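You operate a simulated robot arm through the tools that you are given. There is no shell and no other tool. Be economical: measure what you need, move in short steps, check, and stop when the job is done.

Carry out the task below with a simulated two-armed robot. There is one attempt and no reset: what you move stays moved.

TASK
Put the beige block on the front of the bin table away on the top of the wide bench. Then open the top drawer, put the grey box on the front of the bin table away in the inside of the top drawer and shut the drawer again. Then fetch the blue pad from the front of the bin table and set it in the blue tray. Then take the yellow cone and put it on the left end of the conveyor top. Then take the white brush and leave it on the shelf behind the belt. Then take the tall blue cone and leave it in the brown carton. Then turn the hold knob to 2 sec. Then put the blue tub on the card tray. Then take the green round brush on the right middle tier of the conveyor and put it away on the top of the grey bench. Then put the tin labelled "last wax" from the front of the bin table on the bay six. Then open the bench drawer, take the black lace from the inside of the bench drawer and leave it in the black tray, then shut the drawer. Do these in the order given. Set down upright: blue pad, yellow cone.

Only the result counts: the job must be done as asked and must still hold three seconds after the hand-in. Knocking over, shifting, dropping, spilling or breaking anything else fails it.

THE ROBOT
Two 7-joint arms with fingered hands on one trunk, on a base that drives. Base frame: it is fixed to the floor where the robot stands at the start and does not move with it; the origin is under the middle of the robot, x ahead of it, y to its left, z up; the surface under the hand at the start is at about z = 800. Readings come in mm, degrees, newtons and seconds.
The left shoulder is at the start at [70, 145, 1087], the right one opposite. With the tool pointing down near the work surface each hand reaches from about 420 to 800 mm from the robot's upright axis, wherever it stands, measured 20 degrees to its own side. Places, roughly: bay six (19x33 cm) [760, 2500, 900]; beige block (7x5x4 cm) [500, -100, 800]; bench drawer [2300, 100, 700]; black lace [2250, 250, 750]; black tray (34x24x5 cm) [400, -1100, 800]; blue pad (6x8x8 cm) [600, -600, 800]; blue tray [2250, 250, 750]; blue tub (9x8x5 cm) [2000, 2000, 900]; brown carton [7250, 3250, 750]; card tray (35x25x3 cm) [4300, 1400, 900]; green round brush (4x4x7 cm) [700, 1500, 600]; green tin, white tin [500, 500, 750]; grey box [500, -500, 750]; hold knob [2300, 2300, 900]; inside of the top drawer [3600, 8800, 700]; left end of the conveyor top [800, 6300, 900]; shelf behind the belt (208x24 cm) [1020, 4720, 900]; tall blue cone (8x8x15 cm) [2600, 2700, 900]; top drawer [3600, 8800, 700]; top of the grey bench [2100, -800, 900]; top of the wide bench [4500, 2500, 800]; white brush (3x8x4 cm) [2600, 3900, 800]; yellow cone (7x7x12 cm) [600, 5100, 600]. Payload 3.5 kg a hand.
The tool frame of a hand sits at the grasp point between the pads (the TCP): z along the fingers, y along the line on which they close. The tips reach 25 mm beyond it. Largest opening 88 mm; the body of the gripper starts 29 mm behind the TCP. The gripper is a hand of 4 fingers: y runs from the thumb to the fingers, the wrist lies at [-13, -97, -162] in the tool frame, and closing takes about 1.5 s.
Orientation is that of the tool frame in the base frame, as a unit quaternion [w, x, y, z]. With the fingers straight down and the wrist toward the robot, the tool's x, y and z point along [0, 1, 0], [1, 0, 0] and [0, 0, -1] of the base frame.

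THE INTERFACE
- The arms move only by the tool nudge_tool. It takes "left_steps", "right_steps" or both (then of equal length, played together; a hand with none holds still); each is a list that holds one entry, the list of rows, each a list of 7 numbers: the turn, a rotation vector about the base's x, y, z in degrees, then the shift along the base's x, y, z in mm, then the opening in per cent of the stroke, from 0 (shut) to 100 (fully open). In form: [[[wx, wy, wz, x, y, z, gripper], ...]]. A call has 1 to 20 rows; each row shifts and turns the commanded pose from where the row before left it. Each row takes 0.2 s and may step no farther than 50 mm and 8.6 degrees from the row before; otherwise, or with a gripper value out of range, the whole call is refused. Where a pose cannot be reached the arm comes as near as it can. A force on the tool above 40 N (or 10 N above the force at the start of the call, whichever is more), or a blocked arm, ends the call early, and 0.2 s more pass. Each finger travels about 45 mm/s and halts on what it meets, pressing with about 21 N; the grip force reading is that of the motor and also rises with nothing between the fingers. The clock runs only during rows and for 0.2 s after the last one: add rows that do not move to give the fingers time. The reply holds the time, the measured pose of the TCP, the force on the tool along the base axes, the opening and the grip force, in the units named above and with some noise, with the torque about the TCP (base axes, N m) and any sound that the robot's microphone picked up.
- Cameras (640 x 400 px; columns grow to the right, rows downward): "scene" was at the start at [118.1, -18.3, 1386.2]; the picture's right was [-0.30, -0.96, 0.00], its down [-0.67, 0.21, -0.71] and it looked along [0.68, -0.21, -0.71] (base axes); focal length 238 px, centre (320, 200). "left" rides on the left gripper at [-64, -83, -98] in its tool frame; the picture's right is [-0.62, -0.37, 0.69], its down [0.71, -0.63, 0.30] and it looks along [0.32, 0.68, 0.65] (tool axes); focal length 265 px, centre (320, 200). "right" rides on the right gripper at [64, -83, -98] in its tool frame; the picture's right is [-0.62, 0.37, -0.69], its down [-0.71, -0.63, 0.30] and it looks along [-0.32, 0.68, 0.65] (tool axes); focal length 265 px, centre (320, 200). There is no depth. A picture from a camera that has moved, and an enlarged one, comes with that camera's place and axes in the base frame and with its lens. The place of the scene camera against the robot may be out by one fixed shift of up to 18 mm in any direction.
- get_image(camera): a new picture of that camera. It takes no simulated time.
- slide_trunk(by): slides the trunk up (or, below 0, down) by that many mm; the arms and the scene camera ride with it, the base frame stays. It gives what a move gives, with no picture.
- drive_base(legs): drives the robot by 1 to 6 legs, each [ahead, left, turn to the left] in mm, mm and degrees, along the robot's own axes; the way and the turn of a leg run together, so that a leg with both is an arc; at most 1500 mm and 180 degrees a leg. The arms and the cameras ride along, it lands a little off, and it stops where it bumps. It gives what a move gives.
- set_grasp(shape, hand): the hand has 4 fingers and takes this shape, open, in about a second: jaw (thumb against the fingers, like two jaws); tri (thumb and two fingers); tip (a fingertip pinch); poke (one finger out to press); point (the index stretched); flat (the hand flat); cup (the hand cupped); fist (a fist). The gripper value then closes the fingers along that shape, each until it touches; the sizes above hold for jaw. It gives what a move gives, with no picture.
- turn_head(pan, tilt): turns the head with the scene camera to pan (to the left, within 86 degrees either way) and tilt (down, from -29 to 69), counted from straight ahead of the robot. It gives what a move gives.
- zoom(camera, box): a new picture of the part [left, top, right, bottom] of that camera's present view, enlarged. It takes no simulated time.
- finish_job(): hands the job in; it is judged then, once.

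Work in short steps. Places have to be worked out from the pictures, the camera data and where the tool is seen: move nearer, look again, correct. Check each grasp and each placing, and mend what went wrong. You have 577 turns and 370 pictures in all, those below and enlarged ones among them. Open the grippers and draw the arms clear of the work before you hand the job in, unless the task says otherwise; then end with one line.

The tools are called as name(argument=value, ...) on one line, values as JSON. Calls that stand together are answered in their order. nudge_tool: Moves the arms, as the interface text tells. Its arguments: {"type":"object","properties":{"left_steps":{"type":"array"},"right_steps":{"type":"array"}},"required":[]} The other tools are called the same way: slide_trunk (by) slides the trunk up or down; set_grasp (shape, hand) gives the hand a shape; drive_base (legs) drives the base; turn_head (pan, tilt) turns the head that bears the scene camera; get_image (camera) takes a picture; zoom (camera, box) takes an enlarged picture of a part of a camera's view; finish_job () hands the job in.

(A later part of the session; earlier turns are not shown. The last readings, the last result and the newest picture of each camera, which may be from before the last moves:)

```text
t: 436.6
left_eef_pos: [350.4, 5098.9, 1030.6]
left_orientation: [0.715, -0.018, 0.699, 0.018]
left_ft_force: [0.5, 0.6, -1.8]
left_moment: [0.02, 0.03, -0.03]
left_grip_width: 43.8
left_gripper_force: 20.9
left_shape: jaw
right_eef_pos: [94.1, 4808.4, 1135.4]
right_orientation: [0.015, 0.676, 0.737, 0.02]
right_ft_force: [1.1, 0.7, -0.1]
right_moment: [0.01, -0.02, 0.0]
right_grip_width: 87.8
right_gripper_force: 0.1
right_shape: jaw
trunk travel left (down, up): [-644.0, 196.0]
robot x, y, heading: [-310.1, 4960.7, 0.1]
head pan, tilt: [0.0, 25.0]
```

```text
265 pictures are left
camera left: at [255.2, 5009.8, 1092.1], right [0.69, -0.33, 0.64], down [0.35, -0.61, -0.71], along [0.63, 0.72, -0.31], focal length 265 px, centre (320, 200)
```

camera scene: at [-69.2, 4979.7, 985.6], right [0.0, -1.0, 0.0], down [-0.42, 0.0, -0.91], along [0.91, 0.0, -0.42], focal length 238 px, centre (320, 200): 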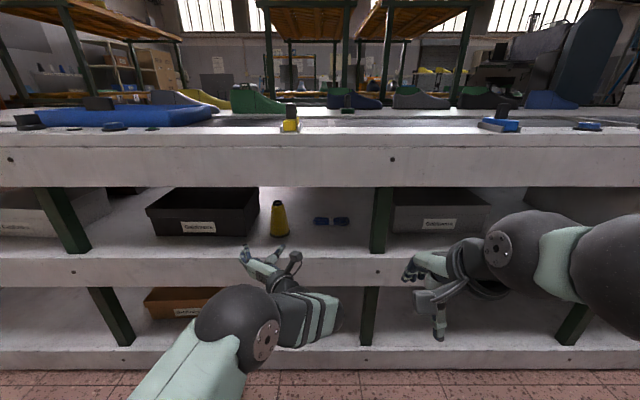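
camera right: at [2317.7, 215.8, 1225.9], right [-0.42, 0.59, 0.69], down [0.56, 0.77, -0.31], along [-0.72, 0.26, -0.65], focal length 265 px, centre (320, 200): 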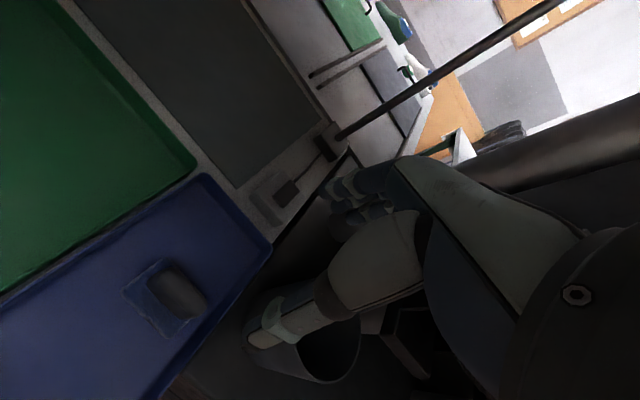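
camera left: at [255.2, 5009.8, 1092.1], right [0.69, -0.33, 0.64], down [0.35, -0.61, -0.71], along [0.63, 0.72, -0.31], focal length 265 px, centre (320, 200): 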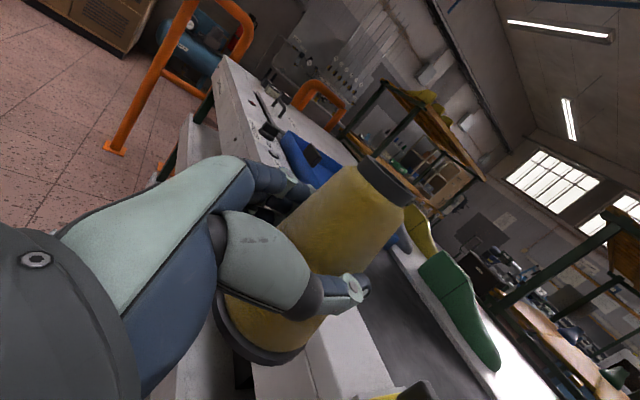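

Upright and firm. I drive left 1150 mm along the conveyor and look at its left end.

drive_base(legs=[[0, 1150, 0]])

turn_head(pan=15, tilt=35)

get_image(camera="scene")

```text
t: 442.5
left_eef_pos: [360.9, 6232.2, 1029.6]
left_orientation: [0.715, -0.01, 0.699, 0.01]
left_ft_force: [-0.2, 0.5, -1.4]
left_moment: [-0.01, 0.04, -0.01]
left_grip_width: 43.9
left_gripper_force: 20.5
left_shape: jaw
right_eef_pos: [98.8, 5946.4, 1137.0]
right_orientation: [0.016, 0.683, 0.73, 0.02]
right_ft_force: [-0.5, 1.1, -0.6]
right_moment: [0.01, 0.0, 0.02]
right_grip_width: 87.7
right_gripper_force: 0.0
right_shape: jaw
trunk travel left (down, up): [-644.0, 196.0]
robot x, y, heading: [-299.7, 6110.8, -0.8]
head pan, tilt: [0.0, 25.0]
```

```text
t: 443.2
left_eef_pos: [361.2, 6231.2, 1029.4]
left_orientation: [0.716, -0.01, 0.698, 0.01]
left_ft_force: [0.2, -0.3, -2.4]
left_moment: [-0.04, 0.03, -0.01]
left_grip_width: 43.9
left_gripper_force: 20.9
left_shape: jaw
right_eef_pos: [98.0, 5946.7, 1137.3]
right_orientation: [0.015, 0.683, 0.73, 0.021]
right_ft_force: [-0.6, 0.7, 0.0]
right_moment: [0.0, -0.02, 0.01]
right_grip_width: 87.7
right_gripper_force: 0.2
right_shape: jaw
trunk travel left (down, up): [-644.0, 196.0]
robot x, y, heading: [-302.9, 6107.9, -1.1]
head pan, tilt: [15.0, 35.0]
```

```text
264 pictures are left
camera scene: at [-176.0, 6134.5, 1394.9], right [0.24, -0.97, 0.0], down [-0.56, -0.14, -0.82], along [0.79, 0.2, -0.57], focal length 238 px, centre (320, 200)
```

scene: 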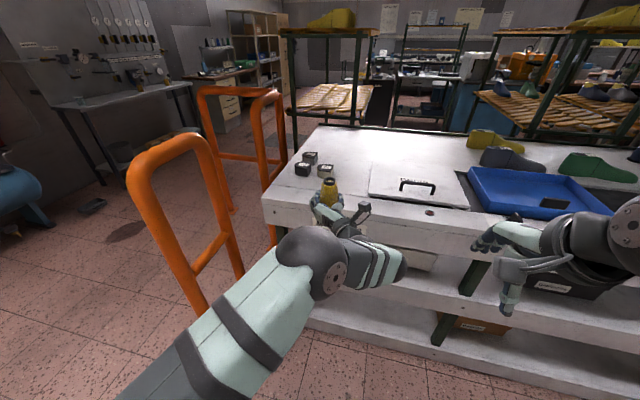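

There is bare top between the cover plate (y<6140) and the small cubes (y>6320). I drive forward so the cone comes over about [680,6245].

drive_base(legs=[[315, 4, 1.0]])

get_image(camera="scene")

get_image(camera="left")

```text
t: 445.4
left_eef_pos: [677.5, 6245.3, 1030.4]
left_orientation: [0.716, -0.016, 0.698, 0.016]
left_ft_force: [0.6, 0.3, -2.5]
left_moment: [0.0, 0.02, -0.01]
left_grip_width: 44.2
left_gripper_force: 20.7
left_shape: jaw
right_eef_pos: [420.5, 5954.9, 1137.8]
right_orientation: [0.016, 0.677, 0.736, 0.021]
right_ft_force: [-0.1, -0.5, 0.0]
right_moment: [0.01, 0.06, 0.01]
right_grip_width: 88.0
right_gripper_force: 0.0
right_shape: jaw
trunk travel left (down, up): [-644.0, 196.0]
robot x, y, heading: [17.4, 6103.9, -0.2]
head pan, tilt: [15.0, 35.0]
```

```text
263 pictures are left
camera scene: at [142.9, 6138.2, 1395.0], right [0.26, -0.97, 0.0], down [-0.55, -0.15, -0.82], along [0.79, 0.21, -0.57], focal length 238 px, centre (320, 200)
```

scene: 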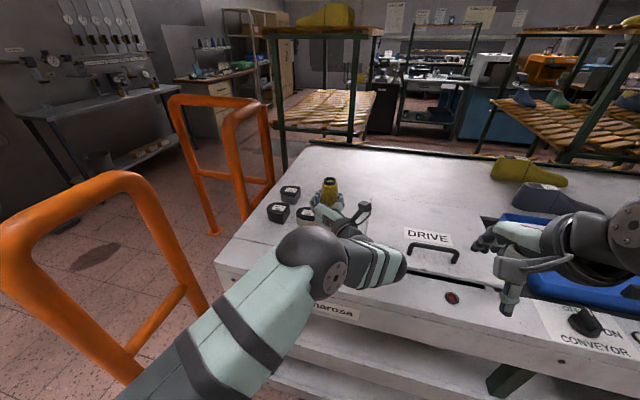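

```text
262 pictures are left
camera left: at [582.1, 6156.1, 1092.4], right [0.69, -0.34, 0.64], down [0.35, -0.61, -0.71], along [0.63, 0.71, -0.31], focal length 265 px, centre (320, 200)
```

left: 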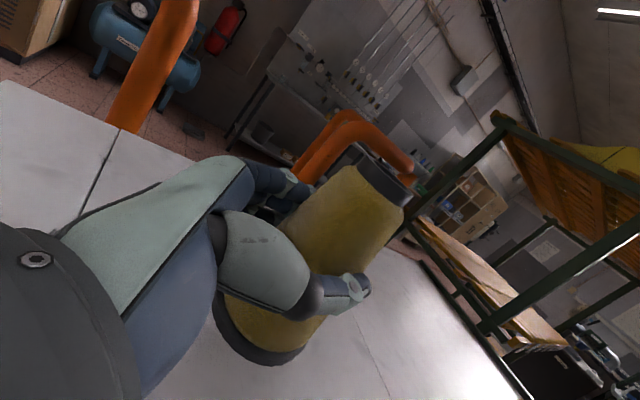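

Nearest cube edge is y≈6310, so I shift 25 mm right, then lower the trunk 70 mm.

drive_base(legs=[[0, -25, 0]])

slide_trunk(by=-70)

get_image(camera="left")

zoom(camera="scene", box=[220, 130, 420, 255])

```text
t: 446.2
left_eef_pos: [679.1, 6223.0, 1030.0]
left_orientation: [0.715, -0.018, 0.698, 0.016]
left_ft_force: [-0.6, 0.3, -2.5]
left_moment: [-0.01, 0.01, 0.03]
left_grip_width: 44.0
left_gripper_force: 21.0
left_shape: jaw
right_eef_pos: [421.0, 5933.9, 1137.9]
right_orientation: [0.016, 0.677, 0.736, 0.019]
right_ft_force: [0.1, 1.1, 0.4]
right_moment: [-0.01, 0.01, -0.02]
right_grip_width: 87.9
right_gripper_force: 0.0
right_shape: jaw
trunk travel left (down, up): [-644.0, 196.0]
robot x, y, heading: [16.3, 6085.8, 0.0]
head pan, tilt: [15.0, 35.0]
```

```text
t: 447.3
left_eef_pos: [677.9, 6219.4, 963.4]
left_orientation: [0.718, -0.017, 0.696, 0.018]
left_ft_force: [3.5, -0.4, 10.5]
left_moment: [0.3, -0.16, -0.07]
left_grip_width: 43.7
left_gripper_force: 21.6
left_shape: jaw
right_eef_pos: [420.1, 5930.2, 1067.7]
right_orientation: [0.015, 0.676, 0.736, 0.022]
right_ft_force: [-0.6, 0.1, 0.5]
right_moment: [-0.03, 0.0, -0.02]
right_grip_width: 87.7
right_gripper_force: 0.0
right_shape: jaw
trunk travel left (down, up): [-574.0, 266.0]
robot x, y, heading: [16.0, 6084.9, -0.1]
head pan, tilt: [15.0, 35.0]
```

```text
261 pictures are left
camera left: at [581.7, 6131.5, 1024.8], right [0.69, -0.34, 0.64], down [0.36, -0.61, -0.71], along [0.63, 0.72, -0.3], focal length 265 px, centre (320, 200)
```

left: 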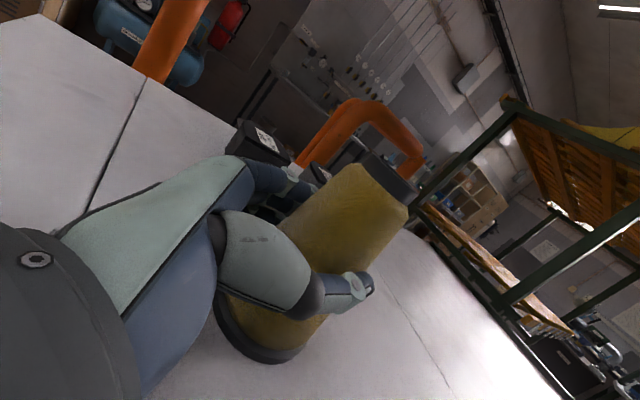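

```text
3.20 times, centred on (320, 192) of scene
camera zoom: at [142.1, 6112.8, 1325.3], right [0.26, -0.97, 0.0], down [-0.55, -0.15, -0.82], along [0.79, 0.21, -0.57], focal length 760 px, centre (320, 224)
```

zoom: 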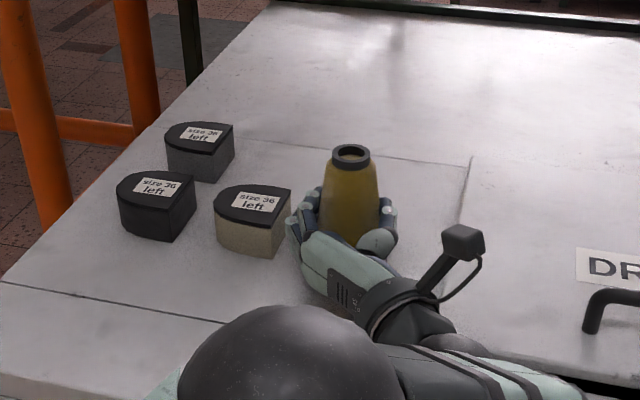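

The cone touches down upright, but the neighbouring block is close to my fingers. I lift 15 mm, shift 25 mm right and set down again.

slide_trunk(by=15)

drive_base(legs=[[0, -26, 0]])

slide_trunk(by=-13)

zoom(camera="scene", box=[220, 130, 420, 255])

```text
t: 447.9
left_eef_pos: [678.5, 6219.6, 974.6]
left_orientation: [0.715, -0.016, 0.698, 0.018]
left_ft_force: [-0.5, -0.4, -1.9]
left_moment: [-0.01, 0.01, 0.01]
left_grip_width: 43.9
left_gripper_force: 20.9
left_shape: jaw
right_eef_pos: [422.1, 5931.0, 1084.0]
right_orientation: [0.015, 0.676, 0.736, 0.021]
right_ft_force: [0.1, -0.4, -0.5]
right_moment: [0.01, 0.04, -0.02]
right_grip_width: 88.0
right_gripper_force: 0.1
right_shape: jaw
trunk travel left (down, up): [-589.0, 251.0]
robot x, y, heading: [16.8, 6083.9, 0.1]
head pan, tilt: [15.0, 35.0]
```

```text
t: 448.7
left_eef_pos: [678.6, 6197.1, 975.0]
left_orientation: [0.716, -0.019, 0.698, 0.017]
left_ft_force: [-0.7, -0.1, -2.5]
left_moment: [-0.01, 0.0, -0.02]
left_grip_width: 43.8
left_gripper_force: 20.7
left_shape: jaw
right_eef_pos: [422.5, 5906.5, 1082.9]
right_orientation: [0.016, 0.676, 0.736, 0.019]
right_ft_force: [0.3, 0.3, 0.2]
right_moment: [-0.03, 0.03, 0.0]
right_grip_width: 87.8
right_gripper_force: 0.2
right_shape: jaw
trunk travel left (down, up): [-589.0, 251.0]
robot x, y, heading: [19.3, 6054.8, 0.1]
head pan, tilt: [15.0, 35.0]
```

```text
t: 449.3
left_eef_pos: [677.3, 6194.7, 965.3]
left_orientation: [0.718, -0.016, 0.696, 0.019]
left_ft_force: [2.3, -1.3, 6.2]
left_moment: [0.24, -0.1, -0.07]
left_grip_width: 43.8
left_gripper_force: 20.9
left_shape: jaw
right_eef_pos: [420.1, 5904.7, 1070.8]
right_orientation: [0.015, 0.675, 0.737, 0.022]
right_ft_force: [-0.5, -0.4, 0.7]
right_moment: [0.01, 0.01, 0.0]
right_grip_width: 87.7
right_gripper_force: 0.1
right_shape: jaw
trunk travel left (down, up): [-576.0, 264.0]
robot x, y, heading: [17.3, 6060.3, -0.0]
head pan, tilt: [15.0, 35.0]
```

```text
3.20 times, centred on (320, 192) of scene
camera zoom: at [142.2, 6086.7, 1327.1], right [0.26, -0.97, 0.0], down [-0.55, -0.15, -0.82], along [0.79, 0.21, -0.57], focal length 760 px, centre (320, 224)
```

zoom: 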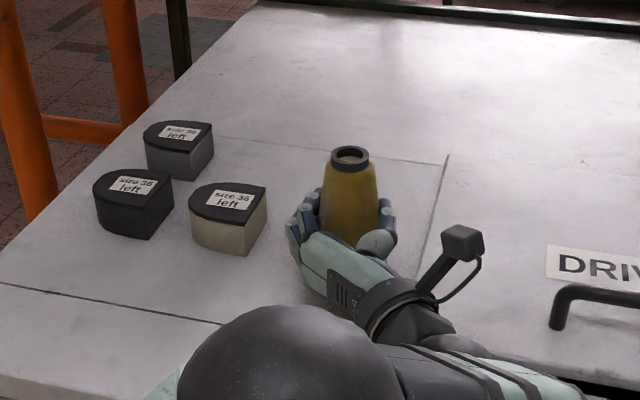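

Good gap now, cone upright on the top. I open to about 70 mm and back straight out.

nudge_tool(left_steps=[[[0, 0, 0, 0, 0, 0, 60], [0, 0, 0, 0, 0, 0, 75], [0, 0, 0, 0, 0, 0, 80], [0, 0, 0, 0, 0, 0, 80], [0, 0, 0, 0, 0, 0, 80]]])

zoom(camera="scene", box=[220, 130, 420, 255])

```text
t: 450.5
left_eef_pos: [678.5, 6195.7, 962.7]
left_orientation: [0.715, -0.017, 0.698, 0.018]
left_ft_force: [-0.4, 0.4, -0.4]
left_moment: [0.0, 0.04, 0.0]
left_grip_width: 70.1
left_gripper_force: 0.1
left_shape: jaw
right_eef_pos: [420.6, 5906.0, 1069.4]
right_orientation: [0.015, 0.676, 0.736, 0.021]
right_ft_force: [-1.0, -0.4, -0.1]
right_moment: [0.0, 0.01, 0.01]
right_grip_width: 87.9
right_gripper_force: 0.0
right_shape: jaw
trunk travel left (down, up): [-576.0, 264.0]
robot x, y, heading: [17.5, 6057.2, 0.2]
head pan, tilt: [15.0, 35.0]
```

```text
3.20 times, centred on (320, 192) of scene
camera zoom: at [142.9, 6087.7, 1326.9], right [0.26, -0.97, 0.0], down [-0.55, -0.15, -0.82], along [0.79, 0.21, -0.57], focal length 760 px, centre (320, 224)
```

zoom: 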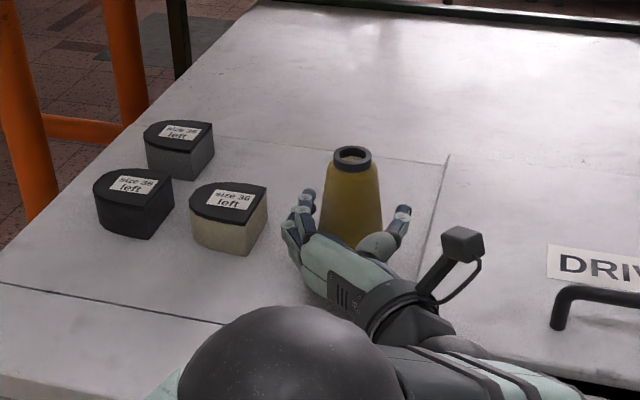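

drive_base(legs=[[-220, 0, 0]])

get_image(camera="scene")

```text
t: 452.2
left_eef_pos: [460.5, 6194.4, 961.2]
left_orientation: [0.716, -0.017, 0.698, 0.017]
left_ft_force: [0.0, 0.9, 0.4]
left_moment: [0.01, -0.01, 0.01]
left_grip_width: 70.6
left_gripper_force: 0.0
left_shape: jaw
right_eef_pos: [202.1, 5904.6, 1069.0]
right_orientation: [0.015, 0.677, 0.736, 0.02]
right_ft_force: [0.9, -0.2, 0.4]
right_moment: [0.0, -0.01, 0.02]
right_grip_width: 87.8
right_gripper_force: 0.2
right_shape: jaw
trunk travel left (down, up): [-576.0, 264.0]
robot x, y, heading: [-198.4, 6059.0, -0.2]
head pan, tilt: [15.0, 35.0]
```

```text
257 pictures are left
camera scene: at [-75.3, 6087.5, 1326.9], right [0.26, -0.97, 0.0], down [-0.55, -0.15, -0.82], along [0.79, 0.21, -0.57], focal length 238 px, centre (320, 200)
```

scene: 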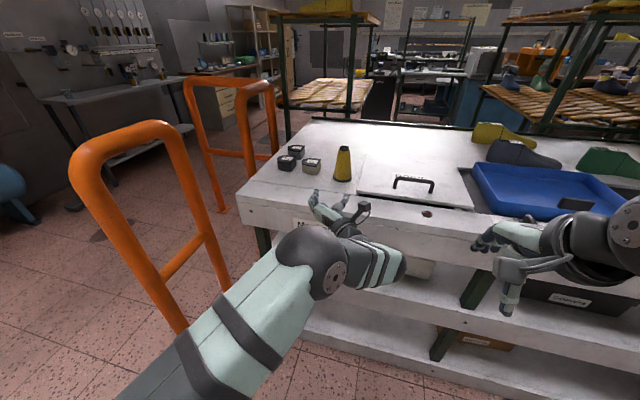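

The cone stands on the left end. I back off a bit more and fold the left hand back to pointing down.

drive_base(legs=[[-130, 0, 0]])

nudge_tool(left_steps=[[[4.62, 4.62, -4.62, 0, 0, 8, 100], [4.62, 4.62, -4.62, 0, 0, 8, 100], [4.62, 4.62, -4.62, 0, 0, 8, 100], [4.62, 4.62, -4.62, 0, 0, 8, 100], [4.62, 4.62, -4.62, 0, 0, 8, 100], [4.62, 4.62, -4.62, 0, 0, 8, 100], [4.62, 4.62, -4.62, 0, 0, 8, 100], [4.62, 4.62, -4.62, 0, 0, 8, 100], [4.62, 4.62, -4.62, 0, 0, 8, 100], [4.62, 4.62, -4.62, 0, 0, 8, 100], [4.62, 4.62, -4.62, 0, 0, 8, 100], [4.62, 4.62, -4.62, 0, 0, 8, 100], [4.62, 4.62, -4.62, 0, 0, 8, 100], [4.62, 4.62, -4.62, 0, 0, 8, 100], [4.62, 4.62, -4.62, 0, 0, 8, 100]]], right_steps=[[[0, 0, 0, 10, -2, 0, 100], [0, 0, 0, 10, -2, 0, 100], [0, 0, 0, 10, -2, 0, 100], [0, 0, 0, 10, -2, 0, 100], [0, 0, 0, 10, -2, 0, 100], [0, 0, 0, 10, -2, 0, 100], [0, 0, 0, 10, -2, 0, 100], [0, 0, 0, 10, -2, 0, 100], [0, 0, 0, 10, -2, 0, 100], [0, 0, 0, 10, -2, 0, 100], [0, 0, 0, 10, 0, 0, 100], [0, 0, 0, 10, 0, 0, 100], [0, 0, 0, 10, 0, 0, 100], [0, 0, 0, 0, 0, 0, 100], [0, 0, 0, 0, 0, 0, 100]]])

slide_trunk(by=74)

drive_base(legs=[[0, 0, 90], [1400, 0, 0], [600, -100, 0]])

turn_head(pan=-60, tilt=20)

get_image(camera="scene")

```text
t: 453.5
left_eef_pos: [329.5, 6194.5, 962.3]
left_orientation: [0.716, -0.016, 0.698, 0.017]
left_ft_force: [0.0, -0.2, -0.3]
left_moment: [0.03, 0.01, 0.04]
left_grip_width: 70.3
left_gripper_force: 0.0
left_shape: jaw
right_eef_pos: [73.5, 5903.6, 1070.6]
right_orientation: [0.015, 0.677, 0.736, 0.02]
right_ft_force: [0.2, -0.5, 0.8]
right_moment: [-0.01, 0.01, -0.01]
right_grip_width: 87.9
right_gripper_force: 0.0
right_shape: jaw
trunk travel left (down, up): [-576.0, 264.0]
robot x, y, heading: [-329.8, 6058.0, 0.0]
head pan, tilt: [15.0, 35.0]
```

```text
t: 456.7
left_eef_pos: [330.7, 6195.0, 1081.4]
left_orientation: [0.024, 0.708, 0.706, 0.008]
left_ft_force: [-0.1, 0.2, 0.3]
left_moment: [0.02, 0.01, -0.01]
left_grip_width: 87.7
left_gripper_force: 0.1
left_shape: jaw
right_eef_pos: [203.2, 5886.2, 1070.3]
right_orientation: [0.015, 0.677, 0.735, 0.02]
right_ft_force: [-0.1, 0.3, -0.4]
right_moment: [0.02, 0.0, -0.02]
right_grip_width: 87.8
right_gripper_force: 0.0
right_shape: jaw
trunk travel left (down, up): [-576.0, 264.0]
robot x, y, heading: [-330.1, 6060.0, -0.1]
head pan, tilt: [15.0, 35.0]
```

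```text
t: 457.8
left_eef_pos: [330.4, 6195.1, 1155.3]
left_orientation: [0.025, 0.707, 0.707, 0.008]
left_ft_force: [0.1, 0.1, 0.9]
left_moment: [0.02, 0.0, 0.02]
left_grip_width: 87.7
left_gripper_force: 0.1
left_shape: jaw
right_eef_pos: [201.6, 5885.4, 1143.1]
right_orientation: [0.015, 0.677, 0.736, 0.021]
right_ft_force: [-0.6, 0.0, 0.5]
right_moment: [-0.01, 0.01, 0.02]
right_grip_width: 88.0
right_gripper_force: 0.2
right_shape: jaw
trunk travel left (down, up): [-650.0, 190.0]
robot x, y, heading: [-328.7, 6062.0, -0.2]
head pan, tilt: [15.0, 35.0]
```

```text
t: 470.0
left_eef_pos: [-389.4, 8324.0, 1160.1]
left_orientation: [0.013, 0.01, 1.0, 0.022]
left_ft_force: [-3.3, -12.2, 2.0]
left_moment: [0.3, -0.02, 0.24]
left_grip_width: 86.7
left_gripper_force: 0.0
left_shape: jaw
right_eef_pos: [-82.6, 8193.4, 1144.2]
right_orientation: [-0.003, -0.032, 0.999, 0.026]
right_ft_force: [0.0, -0.2, -0.1]
right_moment: [0.01, 0.03, 0.0]
right_grip_width: 87.6
right_gripper_force: 0.1
right_shape: jaw
trunk travel left (down, up): [-650.0, 190.0]
robot x, y, heading: [-267.6, 7666.1, 89.0]
head pan, tilt: [15.0, 35.0]
stopped in leg 3: the force on the tool passed its limit at 65 N (the readings are from after the stop); the commanded pose is now the measured one
```

```text
t: 471.5
left_eef_pos: [-390.4, 8325.3, 1159.6]
left_orientation: [0.013, 0.011, 1.0, 0.021]
left_ft_force: [-2.7, -15.3, 2.3]
left_moment: [0.4, 0.01, 0.3]
left_grip_width: 86.8
left_gripper_force: 0.0
left_shape: jaw
right_eef_pos: [-82.7, 8194.1, 1147.3]
right_orientation: [-0.003, -0.032, 0.999, 0.026]
right_ft_force: [0.0, 0.0, 0.1]
right_moment: [-0.01, 0.01, 0.0]
right_grip_width: 88.0
right_gripper_force: 0.1
right_shape: jaw
trunk travel left (down, up): [-650.0, 190.0]
robot x, y, heading: [-267.4, 7671.4, 88.9]
head pan, tilt: [-60.0, 20.0]
```

```text
256 pictures are left
camera scene: at [-194.0, 7763.7, 1425.3], right [0.48, -0.88, 0.0], down [-0.3, -0.16, -0.94], along [0.82, 0.46, -0.34], focal length 238 px, centre (320, 200)
```

scene: 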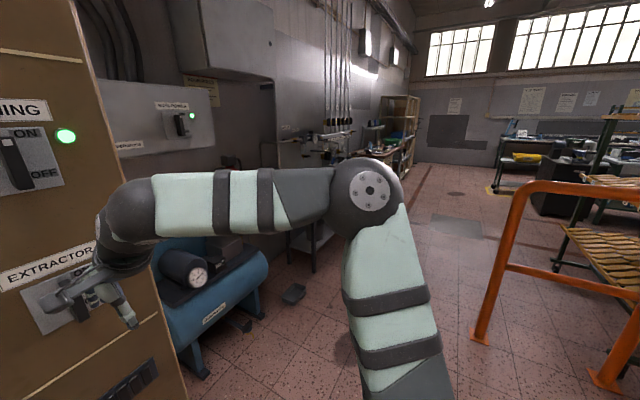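

My left hand bumped the control cabinet. I back off straight and look whether anything was changed.

drive_base(legs=[[-150, 0, 0]])

turn_head(pan=15, tilt=15)

get_image(camera="scene")

get_image(camera="left")

```text
t: 472.8
left_eef_pos: [-393.4, 8181.7, 1157.4]
left_orientation: [0.014, 0.009, 1.0, 0.02]
left_ft_force: [-0.3, -0.1, -0.3]
left_moment: [0.01, -0.02, 0.01]
left_grip_width: 87.5
left_gripper_force: 0.0
left_shape: jaw
right_eef_pos: [-86.9, 8052.3, 1142.1]
right_orientation: [-0.002, -0.034, 0.999, 0.023]
right_ft_force: [0.3, 0.6, 0.1]
right_moment: [0.05, 0.0, -0.03]
right_grip_width: 87.8
right_gripper_force: 0.0
right_shape: jaw
trunk travel left (down, up): [-650.0, 190.0]
robot x, y, heading: [-265.2, 7520.6, 89.0]
head pan, tilt: [-60.0, 20.0]
```

```text
t: 474.3
left_eef_pos: [-394.1, 8181.0, 1156.8]
left_orientation: [0.012, 0.009, 1.0, 0.02]
left_ft_force: [0.2, -0.9, -0.2]
left_moment: [0.01, -0.01, 0.02]
left_grip_width: 87.7
left_gripper_force: 0.1
left_shape: jaw
right_eef_pos: [-87.2, 8051.1, 1143.5]
right_orientation: [-0.003, -0.033, 0.999, 0.024]
right_ft_force: [0.0, -0.5, -0.1]
right_moment: [0.0, 0.04, -0.02]
right_grip_width: 87.9
right_gripper_force: 0.0
right_shape: jaw
trunk travel left (down, up): [-650.0, 190.0]
robot x, y, heading: [-265.3, 7517.2, 89.2]
head pan, tilt: [15.0, 15.0]
```

```text
255 pictures are left
camera scene: at [-300.3, 7667.3, 1432.9], right [0.97, 0.24, 0.0], down [0.06, -0.25, -0.97], along [-0.23, 0.94, -0.26], focal length 238 px, centre (320, 200)
```

scene: 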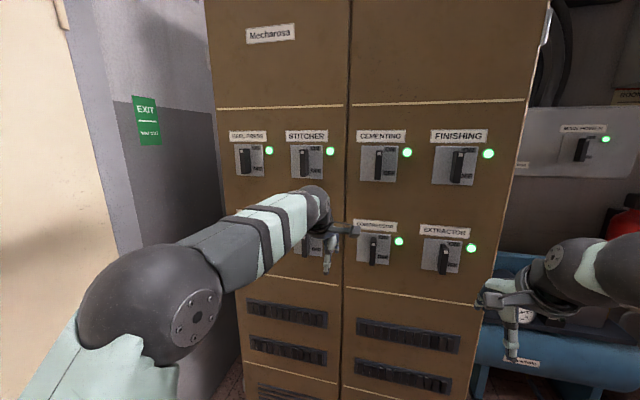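

```text
254 pictures are left
camera left: at [-333.0, 8092.9, 1254.0], right [0.63, -0.35, -0.69], down [-0.72, -0.6, -0.35], along [-0.29, 0.71, -0.63], focal length 265 px, centre (320, 200)
```

left: 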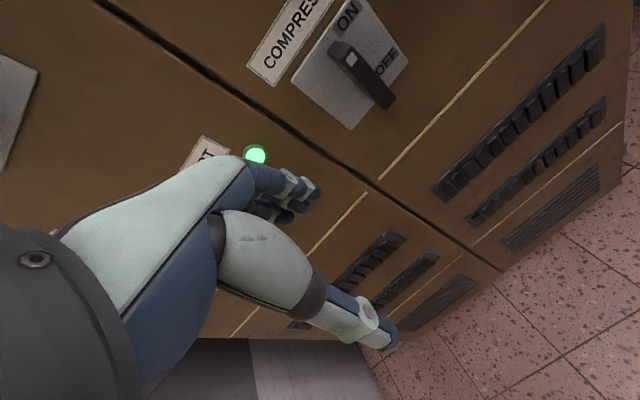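

All lamps look green; I move aside to see every switch unobstructed.

drive_base(legs=[[-60, -420, 0]])

turn_head(pan=45, tilt=15)

get_image(camera="scene")

```text
t: 476.9
left_eef_pos: [31.0, 8113.5, 1157.0]
left_orientation: [0.013, 0.012, 1.0, 0.02]
left_ft_force: [0.3, 0.4, 0.3]
left_moment: [-0.02, -0.03, -0.02]
left_grip_width: 87.5
left_gripper_force: 0.1
left_shape: jaw
right_eef_pos: [337.1, 7980.2, 1143.9]
right_orientation: [-0.003, -0.031, 0.999, 0.025]
right_ft_force: [1.2, 1.2, 0.0]
right_moment: [0.01, 0.01, -0.02]
right_grip_width: 87.7
right_gripper_force: 0.1
right_shape: jaw
trunk travel left (down, up): [-650.0, 190.0]
robot x, y, heading: [152.4, 7451.6, 88.9]
head pan, tilt: [15.0, 15.0]
```

```text
t: 477.9
left_eef_pos: [31.2, 8113.5, 1156.4]
left_orientation: [0.013, 0.011, 1.0, 0.021]
left_ft_force: [0.1, -0.8, -0.5]
left_moment: [0.01, 0.01, -0.01]
left_grip_width: 87.7
left_gripper_force: 0.1
left_shape: jaw
right_eef_pos: [338.0, 7980.5, 1144.1]
right_orientation: [-0.002, -0.031, 0.999, 0.024]
right_ft_force: [-0.9, 0.7, -0.1]
right_moment: [0.04, 0.04, 0.02]
right_grip_width: 87.9
right_gripper_force: 0.0
right_shape: jaw
trunk travel left (down, up): [-650.0, 190.0]
robot x, y, heading: [152.7, 7451.2, 88.6]
head pan, tilt: [45.0, 15.0]
```

```text
253 pictures are left
camera scene: at [79.1, 7575.4, 1432.9], right [0.72, 0.69, 0.0], down [0.18, -0.19, -0.97], along [-0.67, 0.7, -0.26], focal length 238 px, centre (320, 200)
```

scene: 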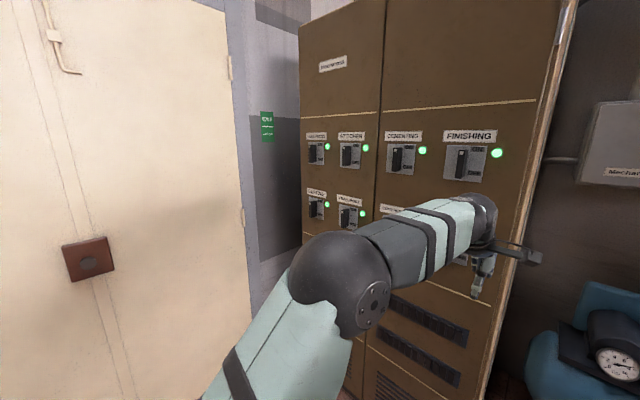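

zoom(camera="scene", box=[290, 110, 450, 250])

```text
2.86 times, centred on (370, 180) of scene
camera zoom: at [79.1, 7575.4, 1432.9], right [0.72, 0.69, 0.0], down [0.18, -0.19, -0.97], along [-0.67, 0.7, -0.26], focal length 679 px, centre (177, 257)
```

zoom: 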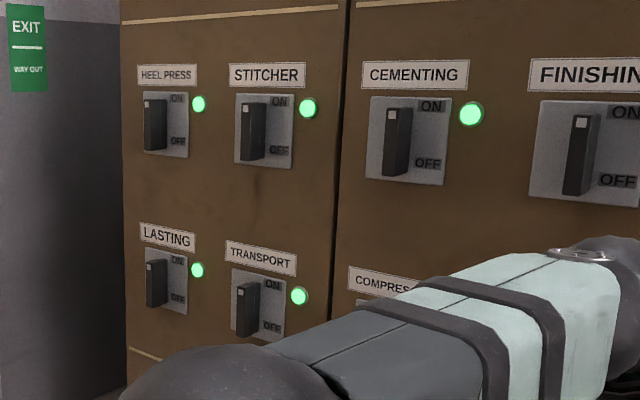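

All switches are still ON with green lamps, so nothing changed. I turn east and drive to the east aisle, then south to y≈3900.

drive_base(legs=[[0, 0, -88.6], [1100, 480, 0], [1100, 0, 0], [1000, 0, 0]])

```text
t: 497.7
left_eef_pos: [4001.0, 7941.2, 1156.0]
left_orientation: [0.023, 0.722, 0.692, 0.004]
left_ft_force: [-0.3, 0.6, 1.2]
left_moment: [0.03, 0.0, 0.0]
left_grip_width: 87.7
left_gripper_force: 0.1
left_shape: jaw
right_eef_pos: [3861.5, 7636.7, 1143.8]
right_orientation: [0.016, 0.691, 0.723, 0.019]
right_ft_force: [0.0, 1.0, -0.4]
right_moment: [0.03, -0.04, -0.01]
right_grip_width: 87.7
right_gripper_force: 0.0
right_shape: jaw
trunk travel left (down, up): [-650.0, 190.0]
robot x, y, heading: [3336.2, 7829.7, -2.1]
head pan, tilt: [45.0, 15.0]
```

drive_base(legs=[[0, 0, -87.9], [1400, 0, 0], [1400, 0, 0], [1100, 0, 0]])

turn_head(pan=-60, tilt=25)

get_image(camera="scene")

```text
t: 520.3
left_eef_pos: [3510.8, 3268.6, 1157.5]
left_orientation: [0.02, 1.0, 0.004, -0.014]
left_ft_force: [0.1, 0.2, -0.3]
left_moment: [0.0, -0.01, -0.01]
left_grip_width: 87.4
left_gripper_force: 0.3
left_shape: jaw
right_eef_pos: [3200.3, 3390.6, 1142.7]
right_orientation: [0.024, 0.999, 0.047, 0.003]
right_ft_force: [0.4, -0.5, -0.2]
right_moment: [-0.01, 0.02, -0.01]
right_grip_width: 87.9
right_gripper_force: 0.1
right_shape: jaw
trunk travel left (down, up): [-650.0, 190.0]
robot x, y, heading: [3365.7, 3926.5, -89.6]
head pan, tilt: [45.0, 15.0]
```

```text
t: 522.1
left_eef_pos: [3510.3, 3268.3, 1157.4]
left_orientation: [0.02, 1.0, 0.004, -0.014]
left_ft_force: [-0.5, -0.6, -0.7]
left_moment: [0.03, 0.02, -0.02]
left_grip_width: 87.4
left_gripper_force: 0.2
left_shape: jaw
right_eef_pos: [3200.7, 3391.0, 1142.7]
right_orientation: [0.024, 0.999, 0.048, 0.003]
right_ft_force: [0.5, 0.4, 0.1]
right_moment: [0.01, 0.0, 0.0]
right_grip_width: 87.8
right_gripper_force: 0.1
right_shape: jaw
trunk travel left (down, up): [-650.0, 190.0]
robot x, y, heading: [3365.6, 3924.0, -89.4]
head pan, tilt: [-60.0, 25.0]
```

```text
251 pictures are left
camera scene: at [3279.3, 3834.3, 1416.7], right [-0.51, 0.86, 0.0], down [0.36, 0.22, -0.91], along [-0.78, -0.46, -0.42], focal length 238 px, centre (320, 200)
```

scene: 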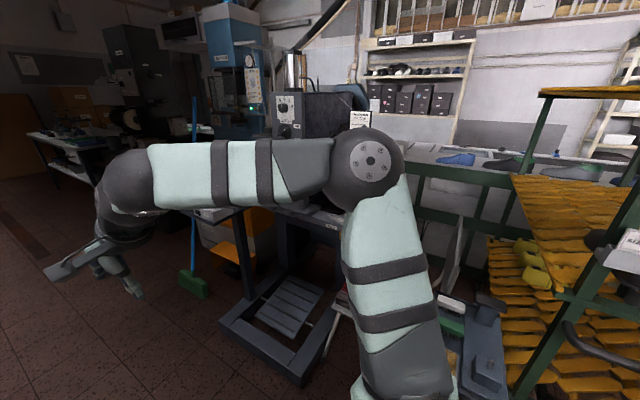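

I shift a little east for clearance, then turn to face west.

drive_base(legs=[[0, 180, 0], [0, 0, -90]])

turn_head(pan=0, tilt=25)

get_image(camera="scene")

```text
t: 527.4
left_eef_pos: [2888.1, 3787.8, 1157.2]
left_orientation: [0.005, 0.709, -0.705, -0.024]
left_ft_force: [-0.4, 0.1, 0.9]
left_moment: [0.02, 0.03, 0.01]
left_grip_width: 87.5
left_gripper_force: 0.2
left_shape: jaw
right_eef_pos: [3012.3, 4097.1, 1142.3]
right_orientation: [0.02, 0.738, -0.674, -0.015]
right_ft_force: [-0.3, -0.6, 0.3]
right_moment: [-0.02, 0.02, 0.01]
right_grip_width: 87.9
right_gripper_force: 0.1
right_shape: jaw
trunk travel left (down, up): [-650.0, 190.0]
robot x, y, heading: [3547.4, 3927.4, -179.7]
head pan, tilt: [-60.0, 25.0]
```

```text
t: 528.7
left_eef_pos: [2888.2, 3787.5, 1157.2]
left_orientation: [0.005, 0.709, -0.704, -0.024]
left_ft_force: [-1.4, -0.2, -0.6]
left_moment: [0.0, 0.02, -0.01]
left_grip_width: 87.6
left_gripper_force: 0.0
left_shape: jaw
right_eef_pos: [3011.7, 4097.6, 1143.1]
right_orientation: [0.019, 0.738, -0.674, -0.015]
right_ft_force: [0.3, 1.0, 0.0]
right_moment: [0.01, 0.01, -0.06]
right_grip_width: 87.8
right_gripper_force: 0.1
right_shape: jaw
trunk travel left (down, up): [-650.0, 190.0]
robot x, y, heading: [3544.5, 3925.8, -179.4]
head pan, tilt: [0.0, 25.0]
```

```text
250 pictures are left
camera scene: at [3393.6, 3932.7, 1416.7], right [-0.01, 1.0, 0.0], down [0.42, 0.0, -0.91], along [-0.91, -0.01, -0.42], focal length 238 px, centre (320, 200)
```

scene: 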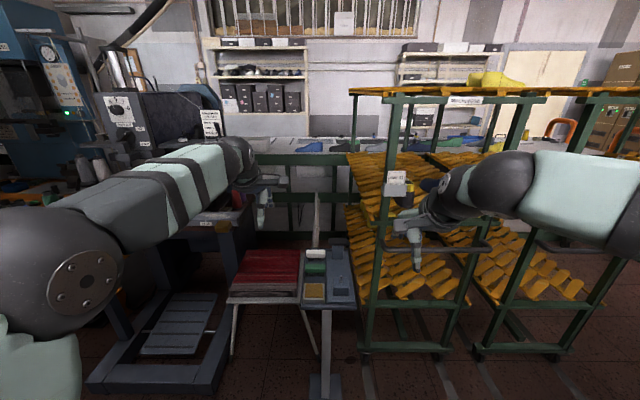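

The white brush lies on the small stand near [2611,3903,820], between the press and the rack. I retract the right hand, drive closer and look with the left hand.

nudge_tool(right_steps=[[[0, 0, 0, 30, 0, 0, 100], [0, 0, 0, 30, 0, 0, 100], [0, 0, 0, 30, 0, 0, 100], [0, 0, 0, 30, 0, 0, 100]]])

drive_base(legs=[[290, 60, 0]])

turn_head(pan=-5, tilt=45)

get_image(camera="scene")

get_image(camera="left")

```text
t: 529.7
left_eef_pos: [2889.8, 3787.4, 1157.5]
left_orientation: [0.005, 0.709, -0.705, -0.022]
left_ft_force: [0.0, -0.2, 0.1]
left_moment: [0.02, 0.02, -0.01]
left_grip_width: 87.6
left_gripper_force: 0.1
left_shape: jaw
right_eef_pos: [3131.9, 4098.2, 1143.1]
right_orientation: [0.02, 0.738, -0.674, -0.016]
right_ft_force: [0.2, -0.6, -0.3]
right_moment: [0.0, 0.01, -0.02]
right_grip_width: 88.1
right_gripper_force: 0.0
right_shape: jaw
trunk travel left (down, up): [-650.0, 190.0]
robot x, y, heading: [3544.4, 3929.1, -179.4]
head pan, tilt: [0.0, 25.0]
```

```text
t: 531.7
left_eef_pos: [2602.3, 3725.3, 1159.0]
left_orientation: [0.005, 0.71, -0.704, -0.023]
left_ft_force: [-0.4, 0.7, -0.2]
left_moment: [0.01, -0.02, -0.02]
left_grip_width: 87.8
left_gripper_force: 0.2
left_shape: jaw
right_eef_pos: [2845.5, 4034.5, 1143.5]
right_orientation: [0.02, 0.739, -0.674, -0.016]
right_ft_force: [-1.0, 1.2, 0.6]
right_moment: [0.0, 0.03, -0.01]
right_grip_width: 87.6
right_gripper_force: 0.0
right_shape: jaw
trunk travel left (down, up): [-650.0, 190.0]
robot x, y, heading: [3256.3, 3865.5, -179.6]
head pan, tilt: [0.0, 25.0]
```

```text
t: 532.6
left_eef_pos: [2601.8, 3725.1, 1157.9]
left_orientation: [0.005, 0.709, -0.705, -0.024]
left_ft_force: [0.8, 0.5, -0.5]
left_moment: [-0.01, -0.01, 0.01]
left_grip_width: 87.7
left_gripper_force: 0.0
left_shape: jaw
right_eef_pos: [2844.0, 4035.3, 1143.4]
right_orientation: [0.019, 0.738, -0.674, -0.016]
right_ft_force: [0.1, -0.8, 0.0]
right_moment: [0.01, 0.0, 0.02]
right_grip_width: 87.9
right_gripper_force: 0.0
right_shape: jaw
trunk travel left (down, up): [-650.0, 190.0]
robot x, y, heading: [3257.4, 3866.1, -179.6]
head pan, tilt: [-5.0, 45.0]
```

```text
249 pictures are left
camera scene: at [3117.7, 3876.9, 1386.2], right [0.08, 1.0, 0.0], down [0.7, -0.06, -0.71], along [-0.71, 0.06, -0.71], focal length 238 px, centre (320, 200)
```

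scene: 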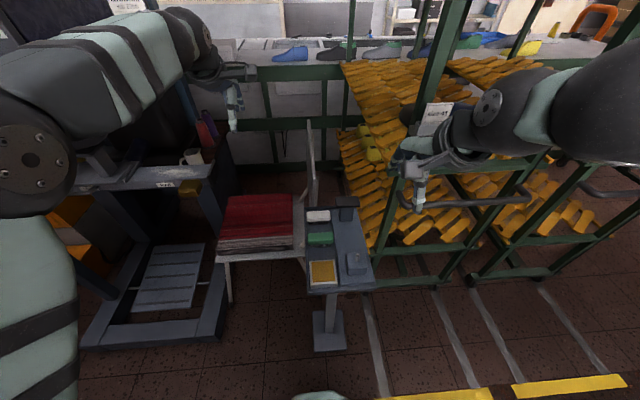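

```text
248 pictures are left
camera left: at [2687.9, 3786.5, 1254.3], right [0.34, 0.64, -0.69], down [0.62, -0.7, -0.35], along [-0.71, -0.31, -0.63], focal length 265 px, centre (320, 200)
```

left: 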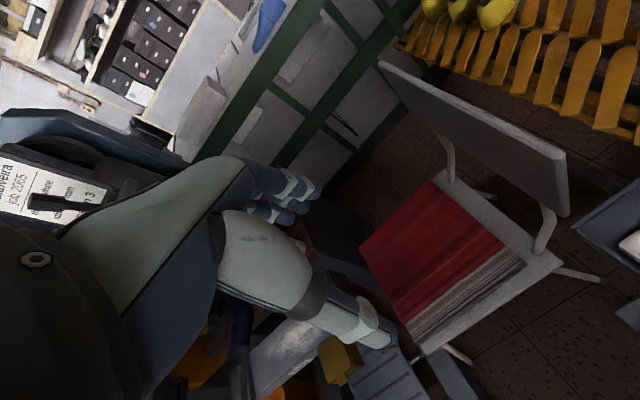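

zoom(camera="scene", box=[270, 180, 400, 300])

```text
3.33 times, centred on (335, 240) of scene
camera zoom: at [3117.7, 3876.9, 1386.2], right [0.08, 1.0, 0.0], down [0.7, -0.06, -0.71], along [-0.71, 0.06, -0.71], focal length 792 px, centre (270, 67)
```

zoom: 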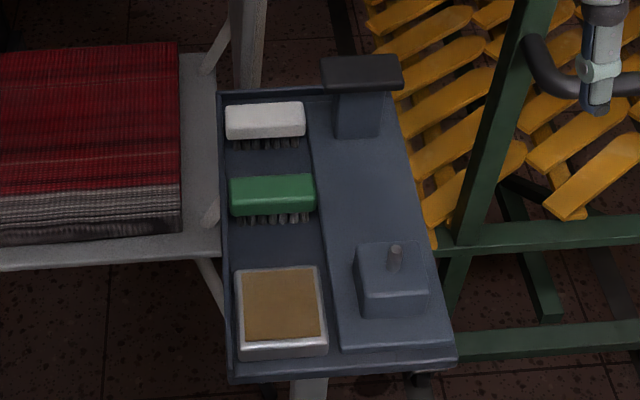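

The brush lies with its length along y, with a chair back close behind at x<2560. I bring the left hand over it, opened to about 55 mm.

nudge_tool(left_steps=[[[0, 0, 0, 3, 45, 0, 65], [0, 0, 0, 3, 45, 0, 65], [0, 0, 0, 3, 45, 0, 65], [0, 0, 0, 6, 45, 0, 65], [0, 0, 0, 0, 0, -45, 65], [0, 0, 0, 0, 0, -45, 65], [0, 0, 0, 0, 0, -45, 65], [0, 0, 0, 0, 0, -30, 65]]])

get_image(camera="left")

zoom(camera="scene", box=[240, 130, 400, 230])

```text
t: 534.4
left_eef_pos: [2609.1, 3886.3, 997.6]
left_orientation: [-0.007, 0.72, -0.693, -0.035]
left_ft_force: [0.2, -0.5, -0.3]
left_moment: [-0.01, -0.01, 0.02]
left_grip_width: 57.1
left_gripper_force: 0.1
left_shape: jaw
left hand out of reach, approached as far as the arm can: row 4
right_eef_pos: [2844.3, 4035.4, 1142.3]
right_orientation: [0.02, 0.738, -0.675, -0.014]
right_ft_force: [0.0, 0.3, -0.7]
right_moment: [-0.02, 0.01, -0.02]
right_grip_width: 87.8
right_gripper_force: 0.1
right_shape: jaw
trunk travel left (down, up): [-650.0, 190.0]
robot x, y, heading: [3258.6, 3868.7, -179.6]
head pan, tilt: [-5.0, 45.0]
```

```text
246 pictures are left
camera left: at [2694.9, 3948.6, 1096.4], right [0.32, 0.67, -0.67], down [0.64, -0.67, -0.37], along [-0.7, -0.31, -0.65], focal length 265 px, centre (320, 200)
```

left: 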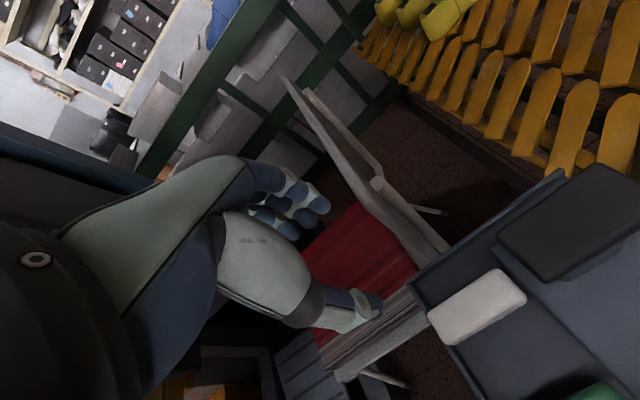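

```text
4.00 times, centred on (320, 180) of scene
camera zoom: at [3116.4, 3877.5, 1386.0], right [0.08, 1.0, 0.0], down [0.71, -0.06, -0.71], along [-0.7, 0.06, -0.71], focal length 950 px, centre (320, 280)
```

zoom: 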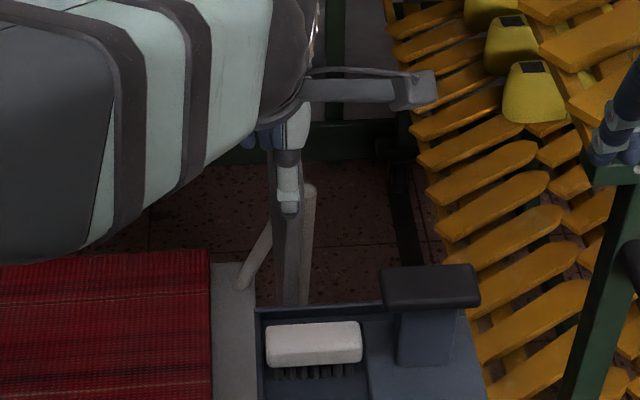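

Triangulation gives the brush top at [2638,3911,836]. I shift the base right 60 mm so the left arm reaches well, level the hand and position above it.

drive_base(legs=[[0, -60, 0]])

nudge_tool(left_steps=[[[-3.3, -2.3, 0, 14, -17, -20, 65], [0, 0, 2, 15, -18, -30, 65], [0, 0, 0, 0, 0, -30, 65]]])

get_image(camera="left")

zoom(camera="scene", box=[240, 130, 400, 230])

```text
t: 535.3
left_eef_pos: [2610.3, 3940.8, 994.7]
left_orientation: [-0.006, 0.721, -0.692, -0.032]
left_ft_force: [-0.3, 1.3, 0.1]
left_moment: [0.02, 0.01, -0.01]
left_grip_width: 57.6
left_gripper_force: 0.1
left_shape: jaw
right_eef_pos: [2844.0, 4090.5, 1143.7]
right_orientation: [0.018, 0.739, -0.673, -0.016]
right_ft_force: [-0.1, -1.4, 0.1]
right_moment: [-0.03, 0.04, 0.0]
right_grip_width: 87.9
right_gripper_force: 0.0
right_shape: jaw
trunk travel left (down, up): [-650.0, 190.0]
robot x, y, heading: [3259.9, 3926.2, -179.4]
head pan, tilt: [-5.0, 45.0]
```

```text
t: 536.1
left_eef_pos: [2640.1, 3910.4, 916.2]
left_orientation: [0.002, 0.733, -0.681, 0.002]
left_ft_force: [0.3, -0.3, 0.6]
left_moment: [0.01, -0.04, 0.0]
left_grip_width: 57.4
left_gripper_force: 0.0
left_shape: jaw
right_eef_pos: [2841.9, 4093.2, 1141.6]
right_orientation: [0.02, 0.739, -0.674, -0.014]
right_ft_force: [-0.2, -0.2, 0.0]
right_moment: [0.0, 0.0, 0.01]
right_grip_width: 88.0
right_gripper_force: 0.0
right_shape: jaw
trunk travel left (down, up): [-650.0, 190.0]
robot x, y, heading: [3259.4, 3922.7, -179.7]
head pan, tilt: [-5.0, 45.0]
```

```text
244 pictures are left
camera left: at [2717.7, 3980.7, 1014.0], right [0.32, 0.64, -0.7], down [0.68, -0.67, -0.3], along [-0.66, -0.38, -0.65], focal length 265 px, centre (320, 200)
```

left: 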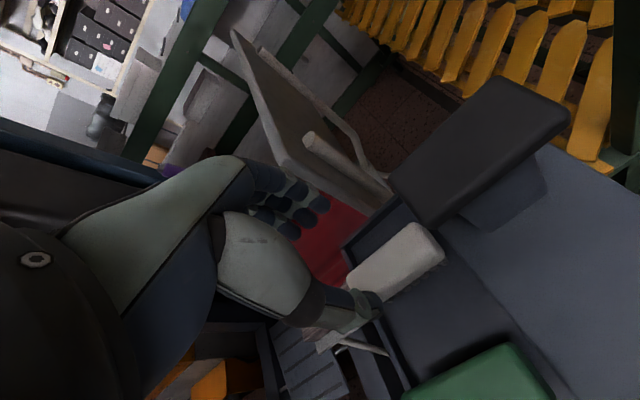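

```text
4.00 times, centred on (320, 180) of scene
camera zoom: at [3116.0, 3936.5, 1386.0], right [0.08, 1.0, 0.0], down [0.71, -0.06, -0.71], along [-0.7, 0.06, -0.71], focal length 950 px, centre (320, 280)
```

zoom: 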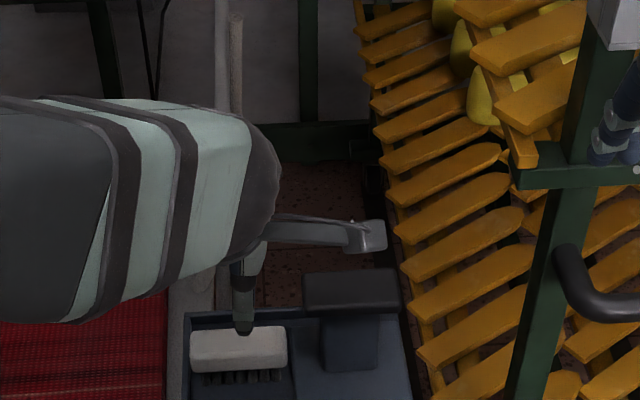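

The brush is at [2637,3912]. I correct yaw by -8°, lower to z≈840 and close.

nudge_tool(left_steps=[[[0, 0, -8, -2, 1, -10, 65], [0, 0, 0, 0, 0, -25, 65], [0, 0, 0, 0, 0, -25, 65], [0, 0, 0, 0, 0, -15, 65], [0, 0, 0, 0, 0, 0, 0], [0, 0, 0, 0, 0, 0, 0], [0, 0, 0, 0, 0, 0, 0], [0, 0, 0, 0, 0, 0, 0], [0, 0, 0, 0, 0, 0, 0], [0, 0, 0, 0, 0, 30, 0], [0, 0, 0, 0, 0, 40, 0]]])

get_image(camera="left")

```text
t: 538.5
left_eef_pos: [2638.8, 3909.7, 909.3]
left_orientation: [-0.002, -0.684, 0.73, -0.002]
left_ft_force: [0.4, 0.0, -0.7]
left_moment: [0.02, 0.0, -0.01]
left_grip_width: 24.8
left_gripper_force: 21.0
left_shape: jaw
right_eef_pos: [2844.8, 4093.3, 1144.2]
right_orientation: [0.02, 0.739, -0.674, -0.015]
right_ft_force: [0.0, 0.1, -0.5]
right_moment: [-0.01, 0.01, -0.03]
right_grip_width: 87.7
right_gripper_force: 0.0
right_shape: jaw
trunk travel left (down, up): [-650.0, 190.0]
robot x, y, heading: [3260.5, 3923.0, -179.6]
head pan, tilt: [-5.0, 45.0]
```

```text
242 pictures are left
camera left: at [2726.1, 3967.5, 1008.2], right [0.41, 0.59, -0.7], down [0.58, -0.76, -0.3], along [-0.7, -0.28, -0.65], focal length 265 px, centre (320, 200)
```

left: 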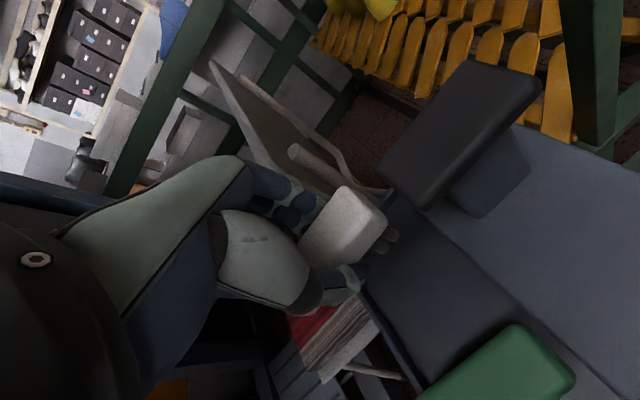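

The brush is held. I lift it, back away east and head for the west side via the north end.

nudge_tool(left_steps=[[[0, 0, 0, 0, 0, 45, 0], [0, 0, 0, 0, 0, 45, 0], [0, 0, 0, 0, 0, 45, 0], [0, 0, 0, 0, 0, 45, 0], [0, 0, 0, 0, 0, 45, 0]]])

drive_base(legs=[[-200, 0, 0], [0, 0, -90], [1300, 0, 0], [1300, 0, 0], [1350, 0, 0]])

```text
t: 539.7
left_eef_pos: [2638.7, 3912.1, 1133.5]
left_orientation: [-0.002, -0.684, 0.73, -0.004]
left_ft_force: [-0.6, 0.3, -0.7]
left_moment: [0.01, 0.0, -0.01]
left_grip_width: 24.9
left_gripper_force: 21.0
left_shape: jaw
right_eef_pos: [2844.5, 4094.0, 1143.4]
right_orientation: [0.02, 0.739, -0.673, -0.017]
right_ft_force: [0.1, 0.6, -0.5]
right_moment: [0.0, 0.01, -0.03]
right_grip_width: 88.1
right_gripper_force: 0.0
right_shape: jaw
trunk travel left (down, up): [-650.0, 190.0]
robot x, y, heading: [3258.4, 3925.3, -179.6]
head pan, tilt: [-5.0, 45.0]
```

```text
t: 563.8
left_eef_pos: [3393.3, 8507.3, 1132.2]
left_orientation: [-0.003, 0.033, 0.999, 0.0]
left_ft_force: [0.7, 0.3, -0.4]
left_moment: [-0.01, 0.0, 0.0]
left_grip_width: 24.8
left_gripper_force: 21.7
left_shape: jaw
right_eef_pos: [3575.4, 8301.8, 1143.7]
right_orientation: [-0.003, -0.046, 0.999, 0.024]
right_ft_force: [0.0, -0.1, -0.4]
right_moment: [0.02, -0.03, -0.01]
right_grip_width: 87.8
right_gripper_force: 0.1
right_shape: jaw
trunk travel left (down, up): [-650.0, 190.0]
robot x, y, heading: [3404.8, 7885.8, 90.4]
head pan, tilt: [-5.0, 45.0]
```

drive_base(legs=[[0, 0, 89.6], [1200, -30, 0], [1200, -30, 0], [1150, -30, 0]])

```text
t: 583.4
left_eef_pos: [-410.5, 8135.4, 1078.0]
left_orientation: [-0.034, -0.568, 0.805, -0.168]
left_ft_force: [-0.3, 0.9, -0.3]
left_moment: [-0.08, -0.03, 0.01]
left_grip_width: 24.2
left_gripper_force: 20.7
left_shape: jaw
right_eef_pos: [-248.8, 8328.5, 1108.6]
right_orientation: [0.052, -0.689, 0.716, 0.099]
right_ft_force: [-6.7, -1.8, 4.9]
right_moment: [0.11, 0.37, 0.21]
right_grip_width: 87.8
right_gripper_force: 0.0
right_shape: jaw
trunk travel left (down, up): [-650.0, 190.0]
robot x, y, heading: [166.5, 8061.3, 163.1]
head pan, tilt: [-5.0, 45.0]
stopped in leg 4: the robot was blocked; the commanded pose is now the measured one
```

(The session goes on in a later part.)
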